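You operate a simulated robot arm through the tools that you are given. There is no shell and no other tool. Be economical: measure what you need, move in short steps, check, and stop when the job is done.

The job below is to be done with a simulated robot arm. You get a single attempt, and the scene is never put back.

## Task
Take the green paper ball and put it on top of the blue parcel.

It is judged by the outcome, as a careful person would: the job done as asked, and still so three seconds after it is handed in. It fails if anything else is knocked over, pushed out of place, dropped, spilled or broken.

## Robot
A 6-joint arm with a two-finger parallel gripper, fixed in place. Base frame: the origin is at the foot of the arm, x ahead of it, y to its left, z up; the work surface is at about z = 0. Readings come in cm, degrees, newtons and seconds.
With the tool pointing down near the work surface it reaches from about 16 to 42 cm from the base axis. Its first joint turns from -66.0 to 66.0 degrees. Payload 1.57 kg.
The TCP is the grasp point between the finger pads, 3 cm short of the fingertips. In the tool frame z runs along the fingers and y along their closing line. The gripper opens to 8 cm. The fingers are 1.7 cm wide and 1.2 cm thick; the gripper's body (4 by 8.2 cm) begins 8 cm behind the TCP.
Orientation is told as [roll, pitch, yaw] about the base's x, y, z axes, in that order, counted from this pose: with the fingers straight down and closing along the base's y, the tool's x points along the base's -x, its y along +y and its z along -z.

## Interface
- The arm moves only by the tool drive_tool. Its argument "rows" is a list of rows, each an object of numbers (a shift or turn left out is 0, a gripper value left out holds the last): "dx", "dy", "dz": the shift along the tool's x, y, z in cm; "rx", "ry", "rz": the turn, a rotation vector about the tool's x, y, z in degrees; "gripper": the finger opening in cm, from 0 to 8. In form: [{"dx": .., "dy": .., "dz": .., "rx": .., "ry": .., "rz": .., "gripper": ..}, ...]. A call has 1 to 20 rows; each row shifts and turns the commanded pose from where the row before left it, along the tool's axes as they then stand. Each row takes 0.2 s and may step no farther than 5 cm and 8.6 degrees from the row before; otherwise, or with a gripper value out of range, the whole call is refused. A pose out of reach is approached as far as the arm can. The call stops where the force on the tool passes 40 N (or 10 N more than at its start, if that is more) or the arm is blocked; 0.2 s more then pass. Each finger travels about 15.3 cm/s and halts on what it meets, pressing with about 42 N; the grip force reading is that of the motor and also rises with nothing between the fingers. The clock runs only during rows and for 0.2 s after the last one: add rows that do not move to give the fingers time. It gives the time, the measured TCP pose, the force on the tool (base axes), the opening and the grip force at its end, in the units of the frame above (readings bear some noise), and new pictures: "views" is both (left out), scene, wrist or none.
- Cameras (640 x 400 px; columns grow to the right, rows downward): "scene" is fixed at [5.31, -33.05, 42]; the picture's right is [0.78, -0.63, 0.00], its down [-0.39, -0.48, -0.79] and it looks along [0.49, 0.61, -0.62] (base axes); focal length 276 px, centre (320, 200). "wrist" rides on the gripper at [-3.2, 0, -7.8] in the tool frame; the picture's right is [0.00, -1.00, 0.00], its down [0.97, 0.00, -0.24] and it looks along [0.24, 0.00, 0.97] (tool axes); focal length 218 px, centre (320, 200).
- pixel_to_xyz(camera, pixels): for up to 12 pixels [column, row] of the newest picture of that camera ("zoom" is the newest enlarged one), the place [x, y, z] in the base frame of the surface seen there, good to about 0.3 cm. No time passes.
- enlarge(camera, box): a new picture of the part [left, top, right, bottom] of that camera's present view, enlarged. No time passes.
- job_done(): hands the job in; it is judged then, once.

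Go step by step. Measure first, check grasps and placings, and put right what went wrong. The budget is 60 turns and 120 pictures, counting those below and the enlarged ones. Unless the task says otherwise, let go and move clear before handing in, and close with one line.

The tools are called after "Emit:" as name(argument=value, ...) on one line, values as JSON. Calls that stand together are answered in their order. drive_tool: Moves the arm, as the interface text tells. Its arguments: {"type":"object","properties":{"rows":{"type":"array","items":{"type":"object","properties":{"dx":{"type":"number"},"dy":{"type":"number"},"dz":{"type":"number"},"rx":{"type":"number"},"ry":{"type":"number"},"rz":{"type":"number"},"gripper":{"type":"number"}}}},"views":{"type":"string","enum":["both","scene","wrist","none"]}},"required":["rows"]} The other tools are called the same way: pixel_to_xyz (camera, pixels) gives the place of the surface under pixels of a picture; enlarge (camera, box) takes an enlarged picture of a part of a camera's view; job_done () hands the job in.

At the start:

```text
clock: 0.0
eef_pos: [27.88, 1.97, 20.4]
tcp_rot: [-0.1, -0.1, -0.1]
contact_force: [-0.3, -0.4, 0.0]
width: 8.02
grasp_force: 0.0
```

scene: 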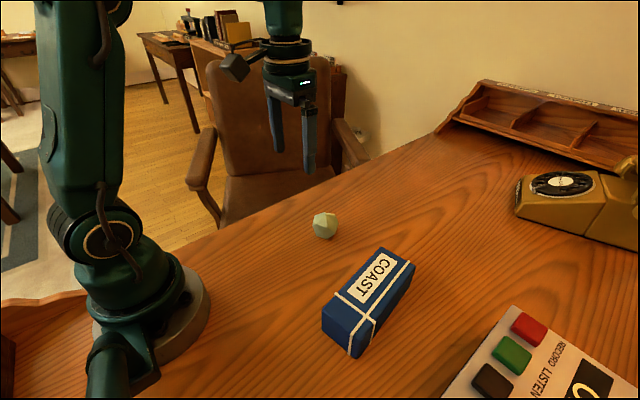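
wrist: 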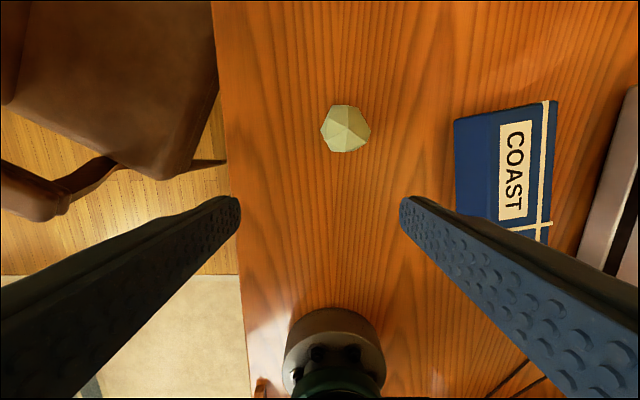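

The green ball is near scene (325,225) and wrist (345,129); the blue parcel is near scene (370,295). I'll measure both.

Emit:
pixel_to_xyz(camera="scene", pixels=[[325, 214], [325, 225], [313, 225], [337, 225], [324, 237], [380, 249], [414, 264], [323, 308], [359, 325], [371, 284], [350, 355]])

Emit:
pixel_to_xyz(camera="wrist", pixels=[[345, 129], [322, 129], [370, 129], [345, 106], [345, 151], [456, 120], [555, 102], [500, 170]])

Emit:
enlarge(camera="scene", box=[280, 190, 440, 370])

```text
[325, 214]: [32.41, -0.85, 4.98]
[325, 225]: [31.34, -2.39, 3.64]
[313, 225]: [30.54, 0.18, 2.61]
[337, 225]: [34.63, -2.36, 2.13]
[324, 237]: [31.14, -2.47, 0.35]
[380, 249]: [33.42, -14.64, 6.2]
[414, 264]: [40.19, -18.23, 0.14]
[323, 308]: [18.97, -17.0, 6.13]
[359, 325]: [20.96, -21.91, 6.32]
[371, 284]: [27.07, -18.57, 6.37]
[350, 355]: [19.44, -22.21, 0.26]
```

```text
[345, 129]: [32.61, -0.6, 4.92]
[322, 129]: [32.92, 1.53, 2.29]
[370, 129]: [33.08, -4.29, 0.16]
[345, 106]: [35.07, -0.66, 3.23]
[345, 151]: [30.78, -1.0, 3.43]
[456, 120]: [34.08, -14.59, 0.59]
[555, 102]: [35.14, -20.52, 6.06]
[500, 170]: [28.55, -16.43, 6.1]
```

```text
2.22 times, centred on (360, 280) of scene
```

zoom: 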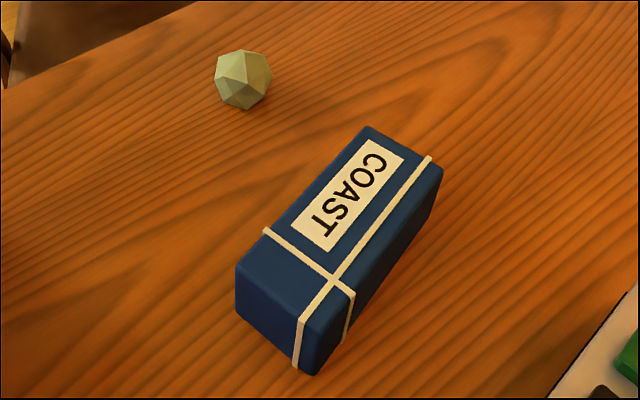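

The ball is about 5 cm across, centred near (32.7, -0.7, 2.5). The parcel top is at z≈6.2, centred near (27, -18.4). I'll move above the ball first.

Emit:
drive_tool(rows=[{"dx": -2.4, "dy": -1.3, "dz": 2}, {"dx": -2.4, "dy": -1.3, "dz": 2}, {"dz": 3}, {"dz": 2}, {}])

```text
clock: 1.2
eef_pos: [32.78, -0.57, 11.44]
tcp_rot: [-0.2, -0.1, -0.1]
contact_force: [-0.8, -0.8, 0.6]
width: 7.98
grasp_force: 0.1
```

scene: 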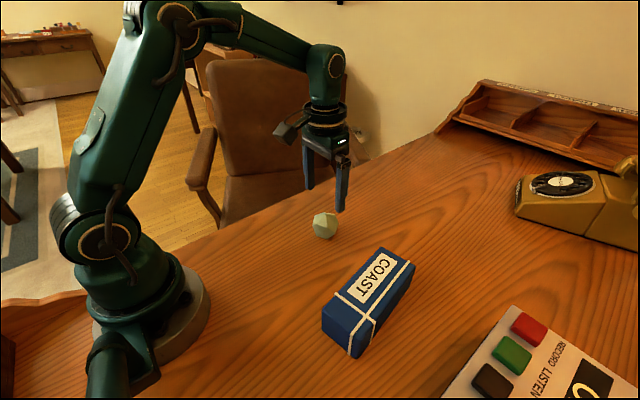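
wrist: 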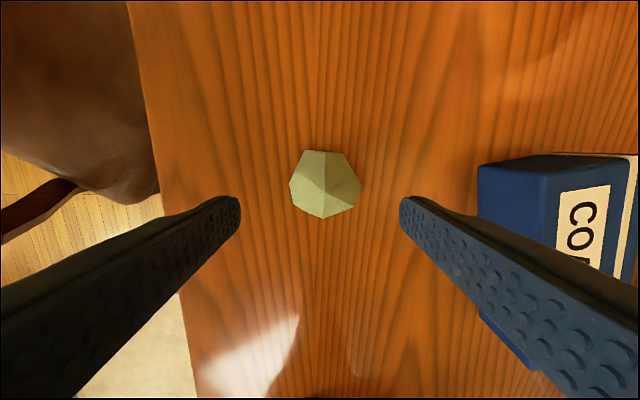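

The ball is at wrist (325,185), nearly centred between the fingers. I'll make a small correction and descend to z≈3.5 so the fingertips stay clear of the desk.

Emit:
drive_tool(rows=[{"dx": -0.2, "dy": -0.35, "dz": 2}, {"dz": 2}, {"dz": 2}, {"dz": 1.3}, {"dz": 0.6}, {}])

```text
clock: 2.6
eef_pos: [32.92, -1.07, 3.75]
tcp_rot: [-0.1, -0.1, -0.2]
contact_force: [-0.1, -1.0, -0.3]
width: 8.0
grasp_force: 0.0
```

scene: 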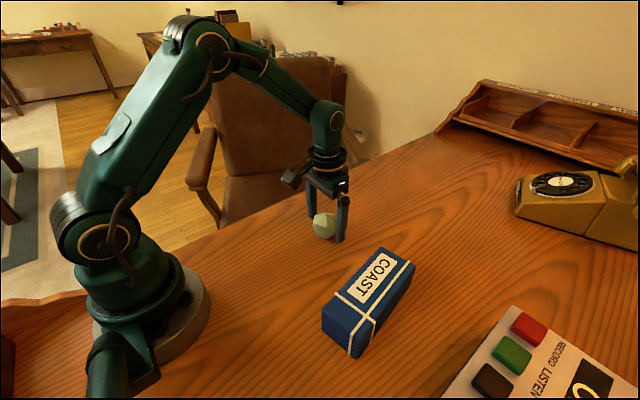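
wrist: 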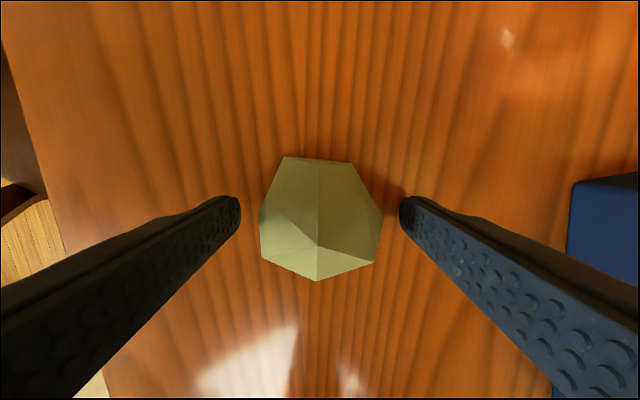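

The ball sits between the fingers at wrist (320,220). I'll close slowly and watch the force and width.

Emit:
drive_tool(rows=[{"gripper": 6}, {"gripper": 5.2}, {"gripper": 4.8}, {"gripper": 4.6}, {}])

```text
clock: 3.8
eef_pos: [32.89, -0.93, 3.82]
tcp_rot: [-0.1, -0.2, 0.0]
contact_force: [0.4, 0.1, -0.2]
width: 5.4
grasp_force: 41.4
```

scene: 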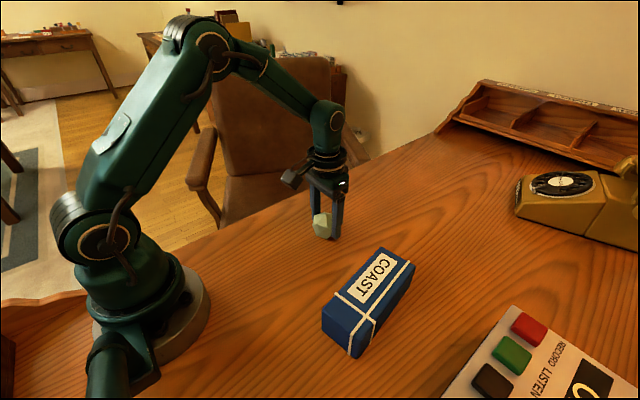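
wrist: 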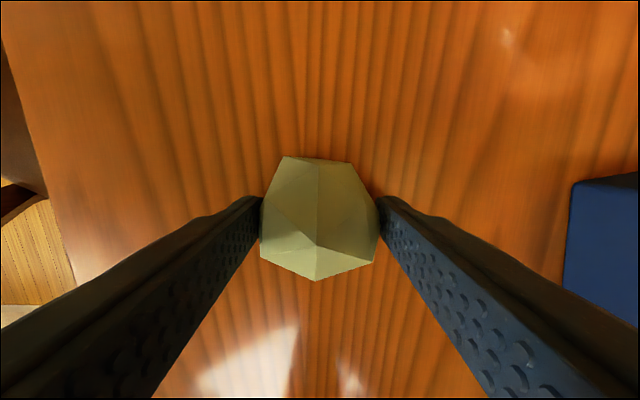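

The fingers hold the ball at a 5.4 cm width with 41 N. I'll lift it straight up and check.

Emit:
drive_tool(rows=[{"dz": -1}, {"dz": -2}, {"dz": -3}, {"dz": -3}, {"dz": -2}, {}])

```text
clock: 5.2
eef_pos: [33.26, -0.93, 14.92]
tcp_rot: [0.0, 0.0, 0.0]
contact_force: [-0.1, -0.5, -1.1]
width: 5.4
grasp_force: 42.1
```

scene: 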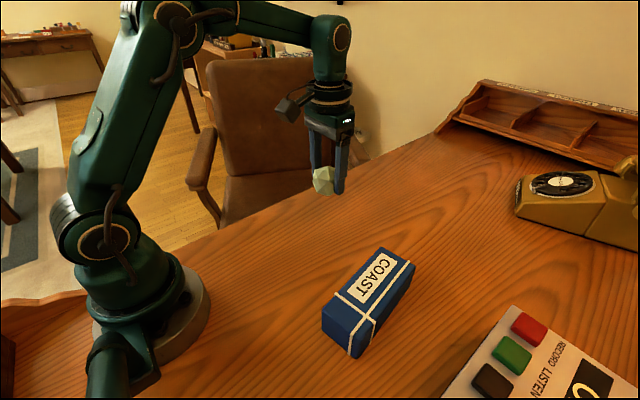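
wrist: 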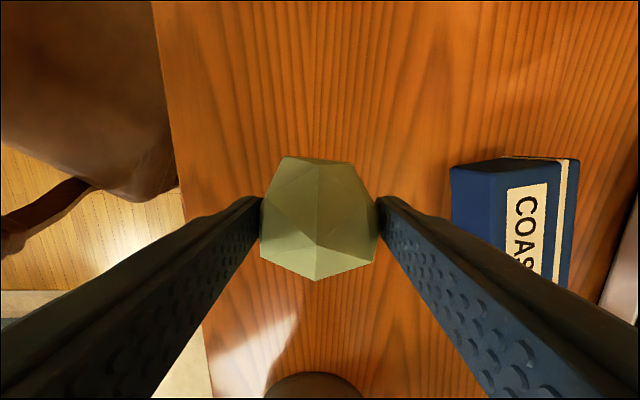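

The ball came up securely. I'll measure the parcel top more precisely to choose the landing spot.

Emit:
pixel_to_xyz(camera="scene", pixels=[[377, 279], [385, 257], [362, 300], [400, 277], [385, 292], [350, 273], [337, 291], [412, 264], [380, 250], [340, 310], [370, 320]])

Emit:
enlarge(camera="scene", box=[310, 240, 430, 365])

```text
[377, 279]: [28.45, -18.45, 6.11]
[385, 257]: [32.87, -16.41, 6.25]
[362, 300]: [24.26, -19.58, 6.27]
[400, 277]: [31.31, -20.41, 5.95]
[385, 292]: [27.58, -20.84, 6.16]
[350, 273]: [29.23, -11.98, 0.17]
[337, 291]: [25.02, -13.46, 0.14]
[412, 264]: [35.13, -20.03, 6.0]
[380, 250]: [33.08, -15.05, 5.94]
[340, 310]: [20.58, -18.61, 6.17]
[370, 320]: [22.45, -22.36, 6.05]
```

```text
3.20 times, centred on (370, 302) of scene
```

zoom: 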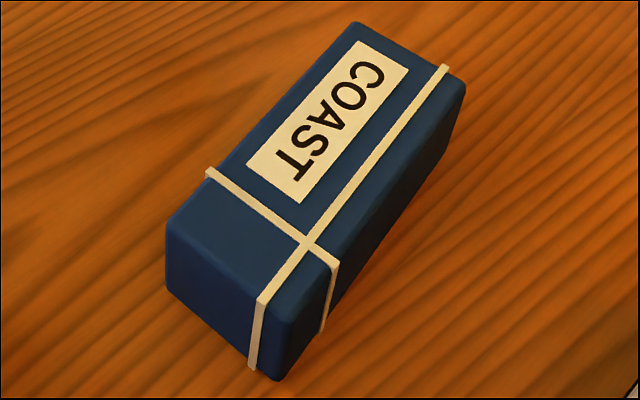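

The label's centre is at about (28.2, -17.7, 6.1), flat and clear of the straps. I'll carry the ball over it at the present height.

Emit:
drive_tool(rows=[{"dx": 1, "dy": -3.3}, {"dx": 1, "dy": -3.4}, {"dx": 1, "dy": -3.4}, {"dx": 1, "dy": -3.3}, {"dx": 0.9, "dy": -3.3}, {}, {}])

```text
clock: 6.8
eef_pos: [27.95, -17.6, 14.71]
tcp_rot: [-0.1, -0.1, 0.0]
contact_force: [-0.4, 0.1, 0.1]
width: 5.41
grasp_force: 42.0
```

scene: 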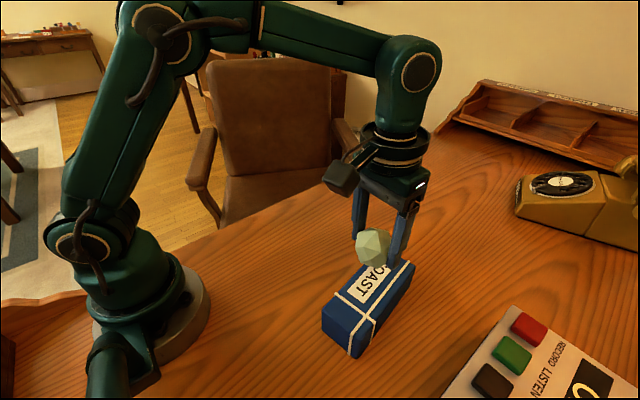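
wrist: 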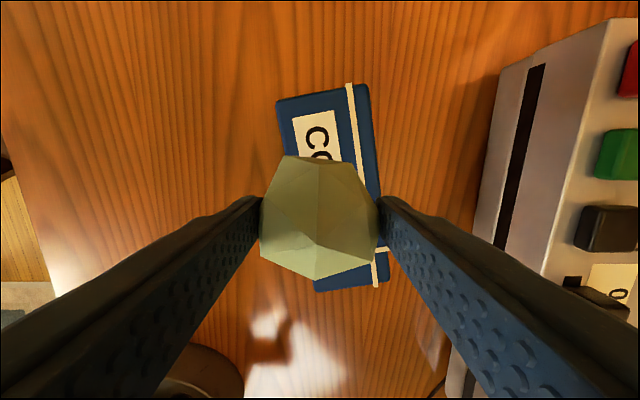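

The ball hangs over the label. It should touch at TCP z≈9.95, so I'll go most of the way down and then creep.

Emit:
drive_tool(rows=[{"dz": 2}, {"dz": 1.5}, {"dz": 0.6}, {}, {}])

Emit:
enlarge(camera="scene", box=[310, 220, 450, 340])

```text
clock: 8.0
eef_pos: [27.9, -17.62, 10.52]
tcp_rot: [-0.1, -0.1, -0.1]
contact_force: [-0.8, -0.3, -0.1]
width: 5.4
grasp_force: 41.9
```

scene: 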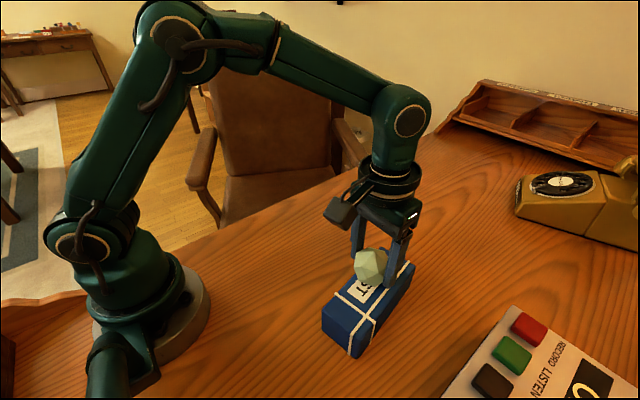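
wrist: 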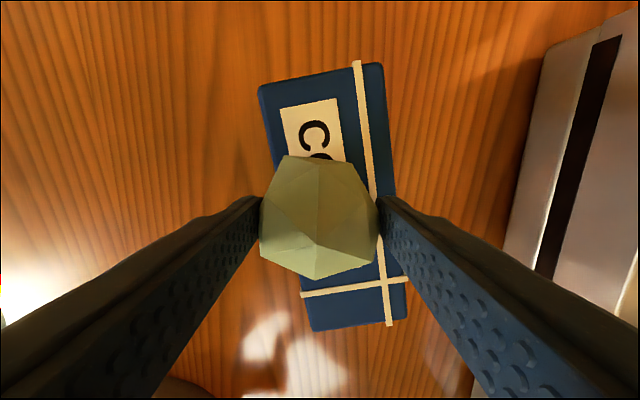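

```text
3.33 times, centred on (380, 280) of scene
```

zoom: 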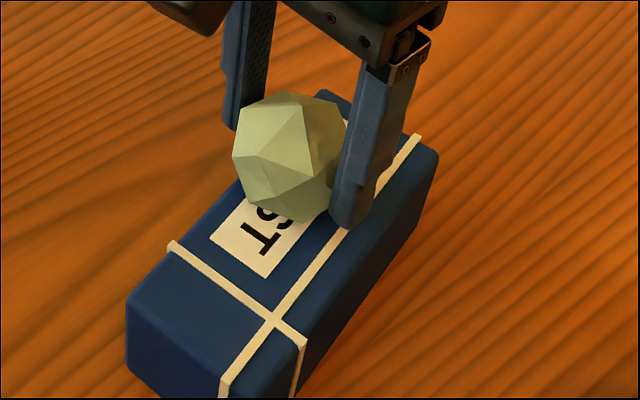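

There is about a half-centimetre gap below the ball, which is well inside the top face. I'll creep down and watch the vertical force.

Emit:
drive_tool(rows=[{"dz": 0.2}, {}, {"dz": 0.15}, {}, {}], views="none")

```text
clock: 9.2
eef_pos: [27.99, -17.64, 10.29]
tcp_rot: [-0.1, -0.1, -0.2]
contact_force: [0.8, 0.7, 0.1]
width: 5.4
grasp_force: 42.1
```

Still no contact at z≈10.25. I'll keep creeping.

Emit:
drive_tool(rows=[{"dz": 0.1}, {}, {"dz": 0.1}, {}, {}], views="none")

```text
clock: 10.4
eef_pos: [27.86, -17.65, 9.98]
tcp_rot: [0.0, -0.1, -0.1]
contact_force: [-0.9, 0.3, -0.2]
width: 5.41
grasp_force: 42.1
```

Emit:
drive_tool(rows=[{"dz": 0.1}, {}, {}], views="none")

Emit:
enlarge(camera="scene", box=[330, 230, 430, 310])

```text
clock: 11.2
eef_pos: [28.0, -17.57, 9.91]
tcp_rot: [-0.1, -0.1, -0.1]
contact_force: [1.4, -0.6, -1.0]
width: 5.39
grasp_force: 42.1
```

```text
5.00 times, centred on (380, 270) of scene
```

zoom: 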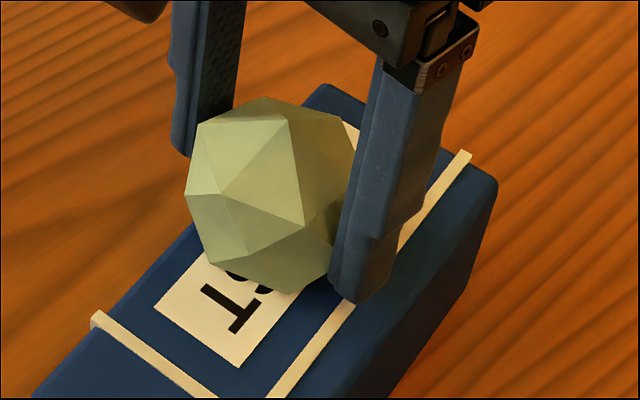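

The force is still within noise at z≈9.9, and the ball looks almost on the label. I'll go on in small steps.

Emit:
drive_tool(rows=[{"dz": 0.1}, {}, {}], views="none")

```text
clock: 12.0
eef_pos: [27.99, -17.72, 9.74]
tcp_rot: [-0.2, -0.1, -0.1]
contact_force: [-0.7, -0.2, -0.6]
width: 5.4
grasp_force: 42.2
```

Emit:
drive_tool(rows=[{"dz": 0.08}, {}, {}], views="none")

```text
clock: 12.8
eef_pos: [27.94, -17.73, 9.76]
tcp_rot: [-0.1, -0.1, -0.1]
contact_force: [0.4, 0.3, 0.2]
width: 5.41
grasp_force: 42.2
```

Emit:
drive_tool(rows=[{"dz": 0.08}, {}, {}], views="none")

Emit:
enlarge(camera="scene", box=[330, 230, 430, 310])

```text
clock: 13.6
eef_pos: [28.1, -17.75, 9.68]
tcp_rot: [-0.2, -0.3, 0.0]
contact_force: [-2.3, 0.5, 16.4]
width: 5.4
grasp_force: 42.2
```

```text
5.00 times, centred on (380, 270) of scene
```

zoom: 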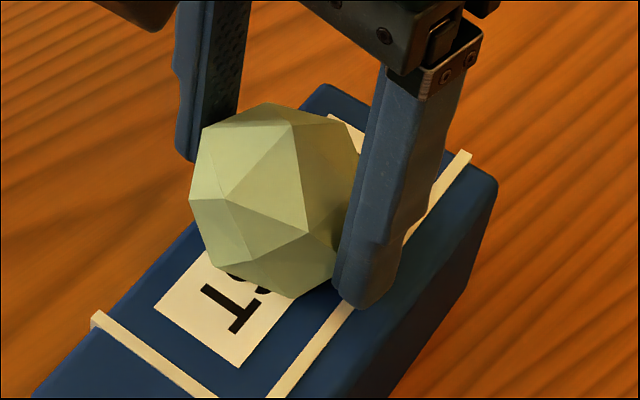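

The upward force jumped to 16 N, so the ball is seated. I'll ease back slightly and open slowly.

Emit:
drive_tool(rows=[{"dz": -0.05}, {}, {"gripper": 5.45}, {"gripper": 5.55}, {"gripper": 5.7}, {"gripper": 5.9}, {"gripper": 6.3}, {"gripper": 7}, {"gripper": 7.8}, {}, {}])

Emit:
enlarge(camera="scene", box=[330, 230, 430, 310])

```text
clock: 16.0
eef_pos: [27.85, -17.65, 9.81]
tcp_rot: [-0.1, 0.0, -0.1]
contact_force: [0.0, 0.1, 1.3]
width: 7.81
grasp_force: 0.2
```

scene: 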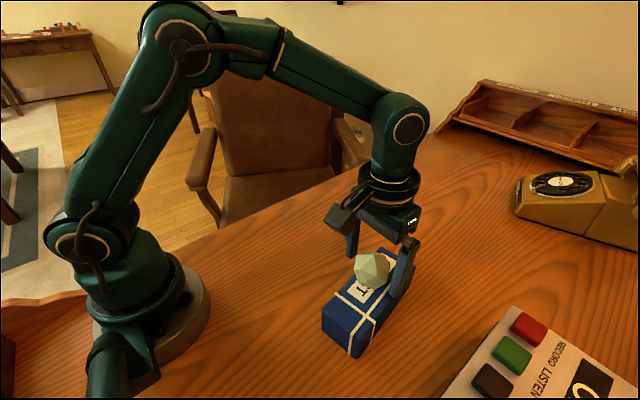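
wrist: 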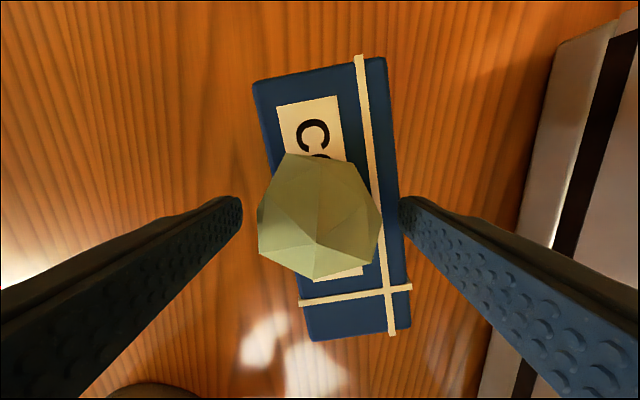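

```text
5.00 times, centred on (380, 270) of scene
```

zoom: 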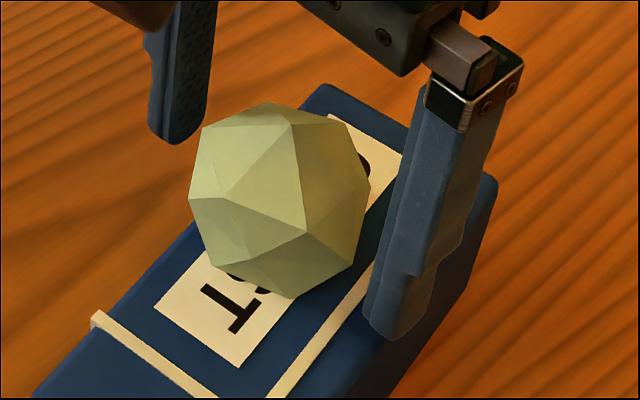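

The fingers are open and the ball stands still on the label. I'll retreat straight up and watch it settle.

Emit:
drive_tool(rows=[{"dz": -0.7}, {"dz": -1.5}, {"dz": -2.5}, {"dz": -3}, {"dz": -2.5}, {}, {}, {}, {}, {}, {}, {}, {}, {}, {}, {}])

Emit:
enlarge(camera="scene", box=[310, 230, 430, 360])

```text
clock: 19.4
eef_pos: [28.22, -17.71, 19.96]
tcp_rot: [-0.1, -0.1, -0.1]
contact_force: [0.6, 0.4, 0.0]
width: 7.77
grasp_force: 0.1
```

scene: 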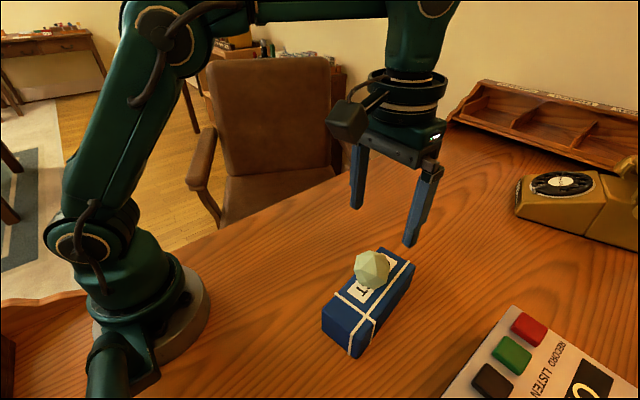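
wrist: 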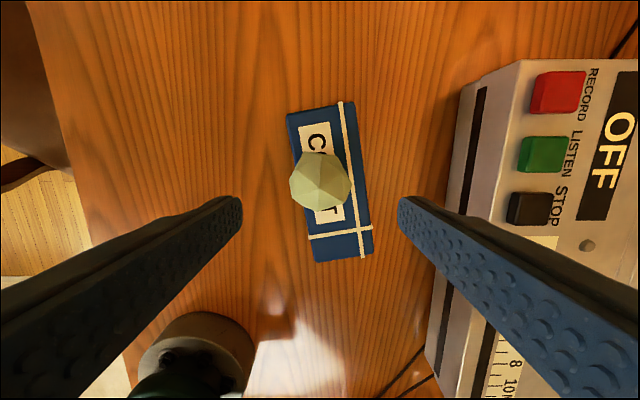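

```text
3.08 times, centred on (370, 295) of scene
```

zoom: 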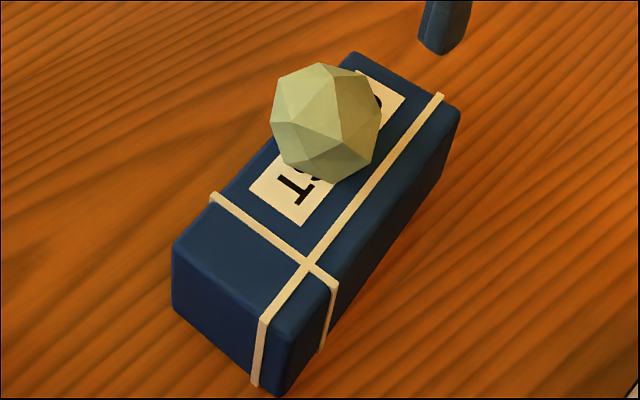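

The ball rests at the same place, scene (372,270), about two seconds after release. The parcel is where it was and the gripper is clear, so I'm handing in.

Emit:
job_done()

```text
The job is handed in.
```

The green paper ball is on top of the blue parcel, resting on its label; it held still for over two seconds after release, and nothing else moved.
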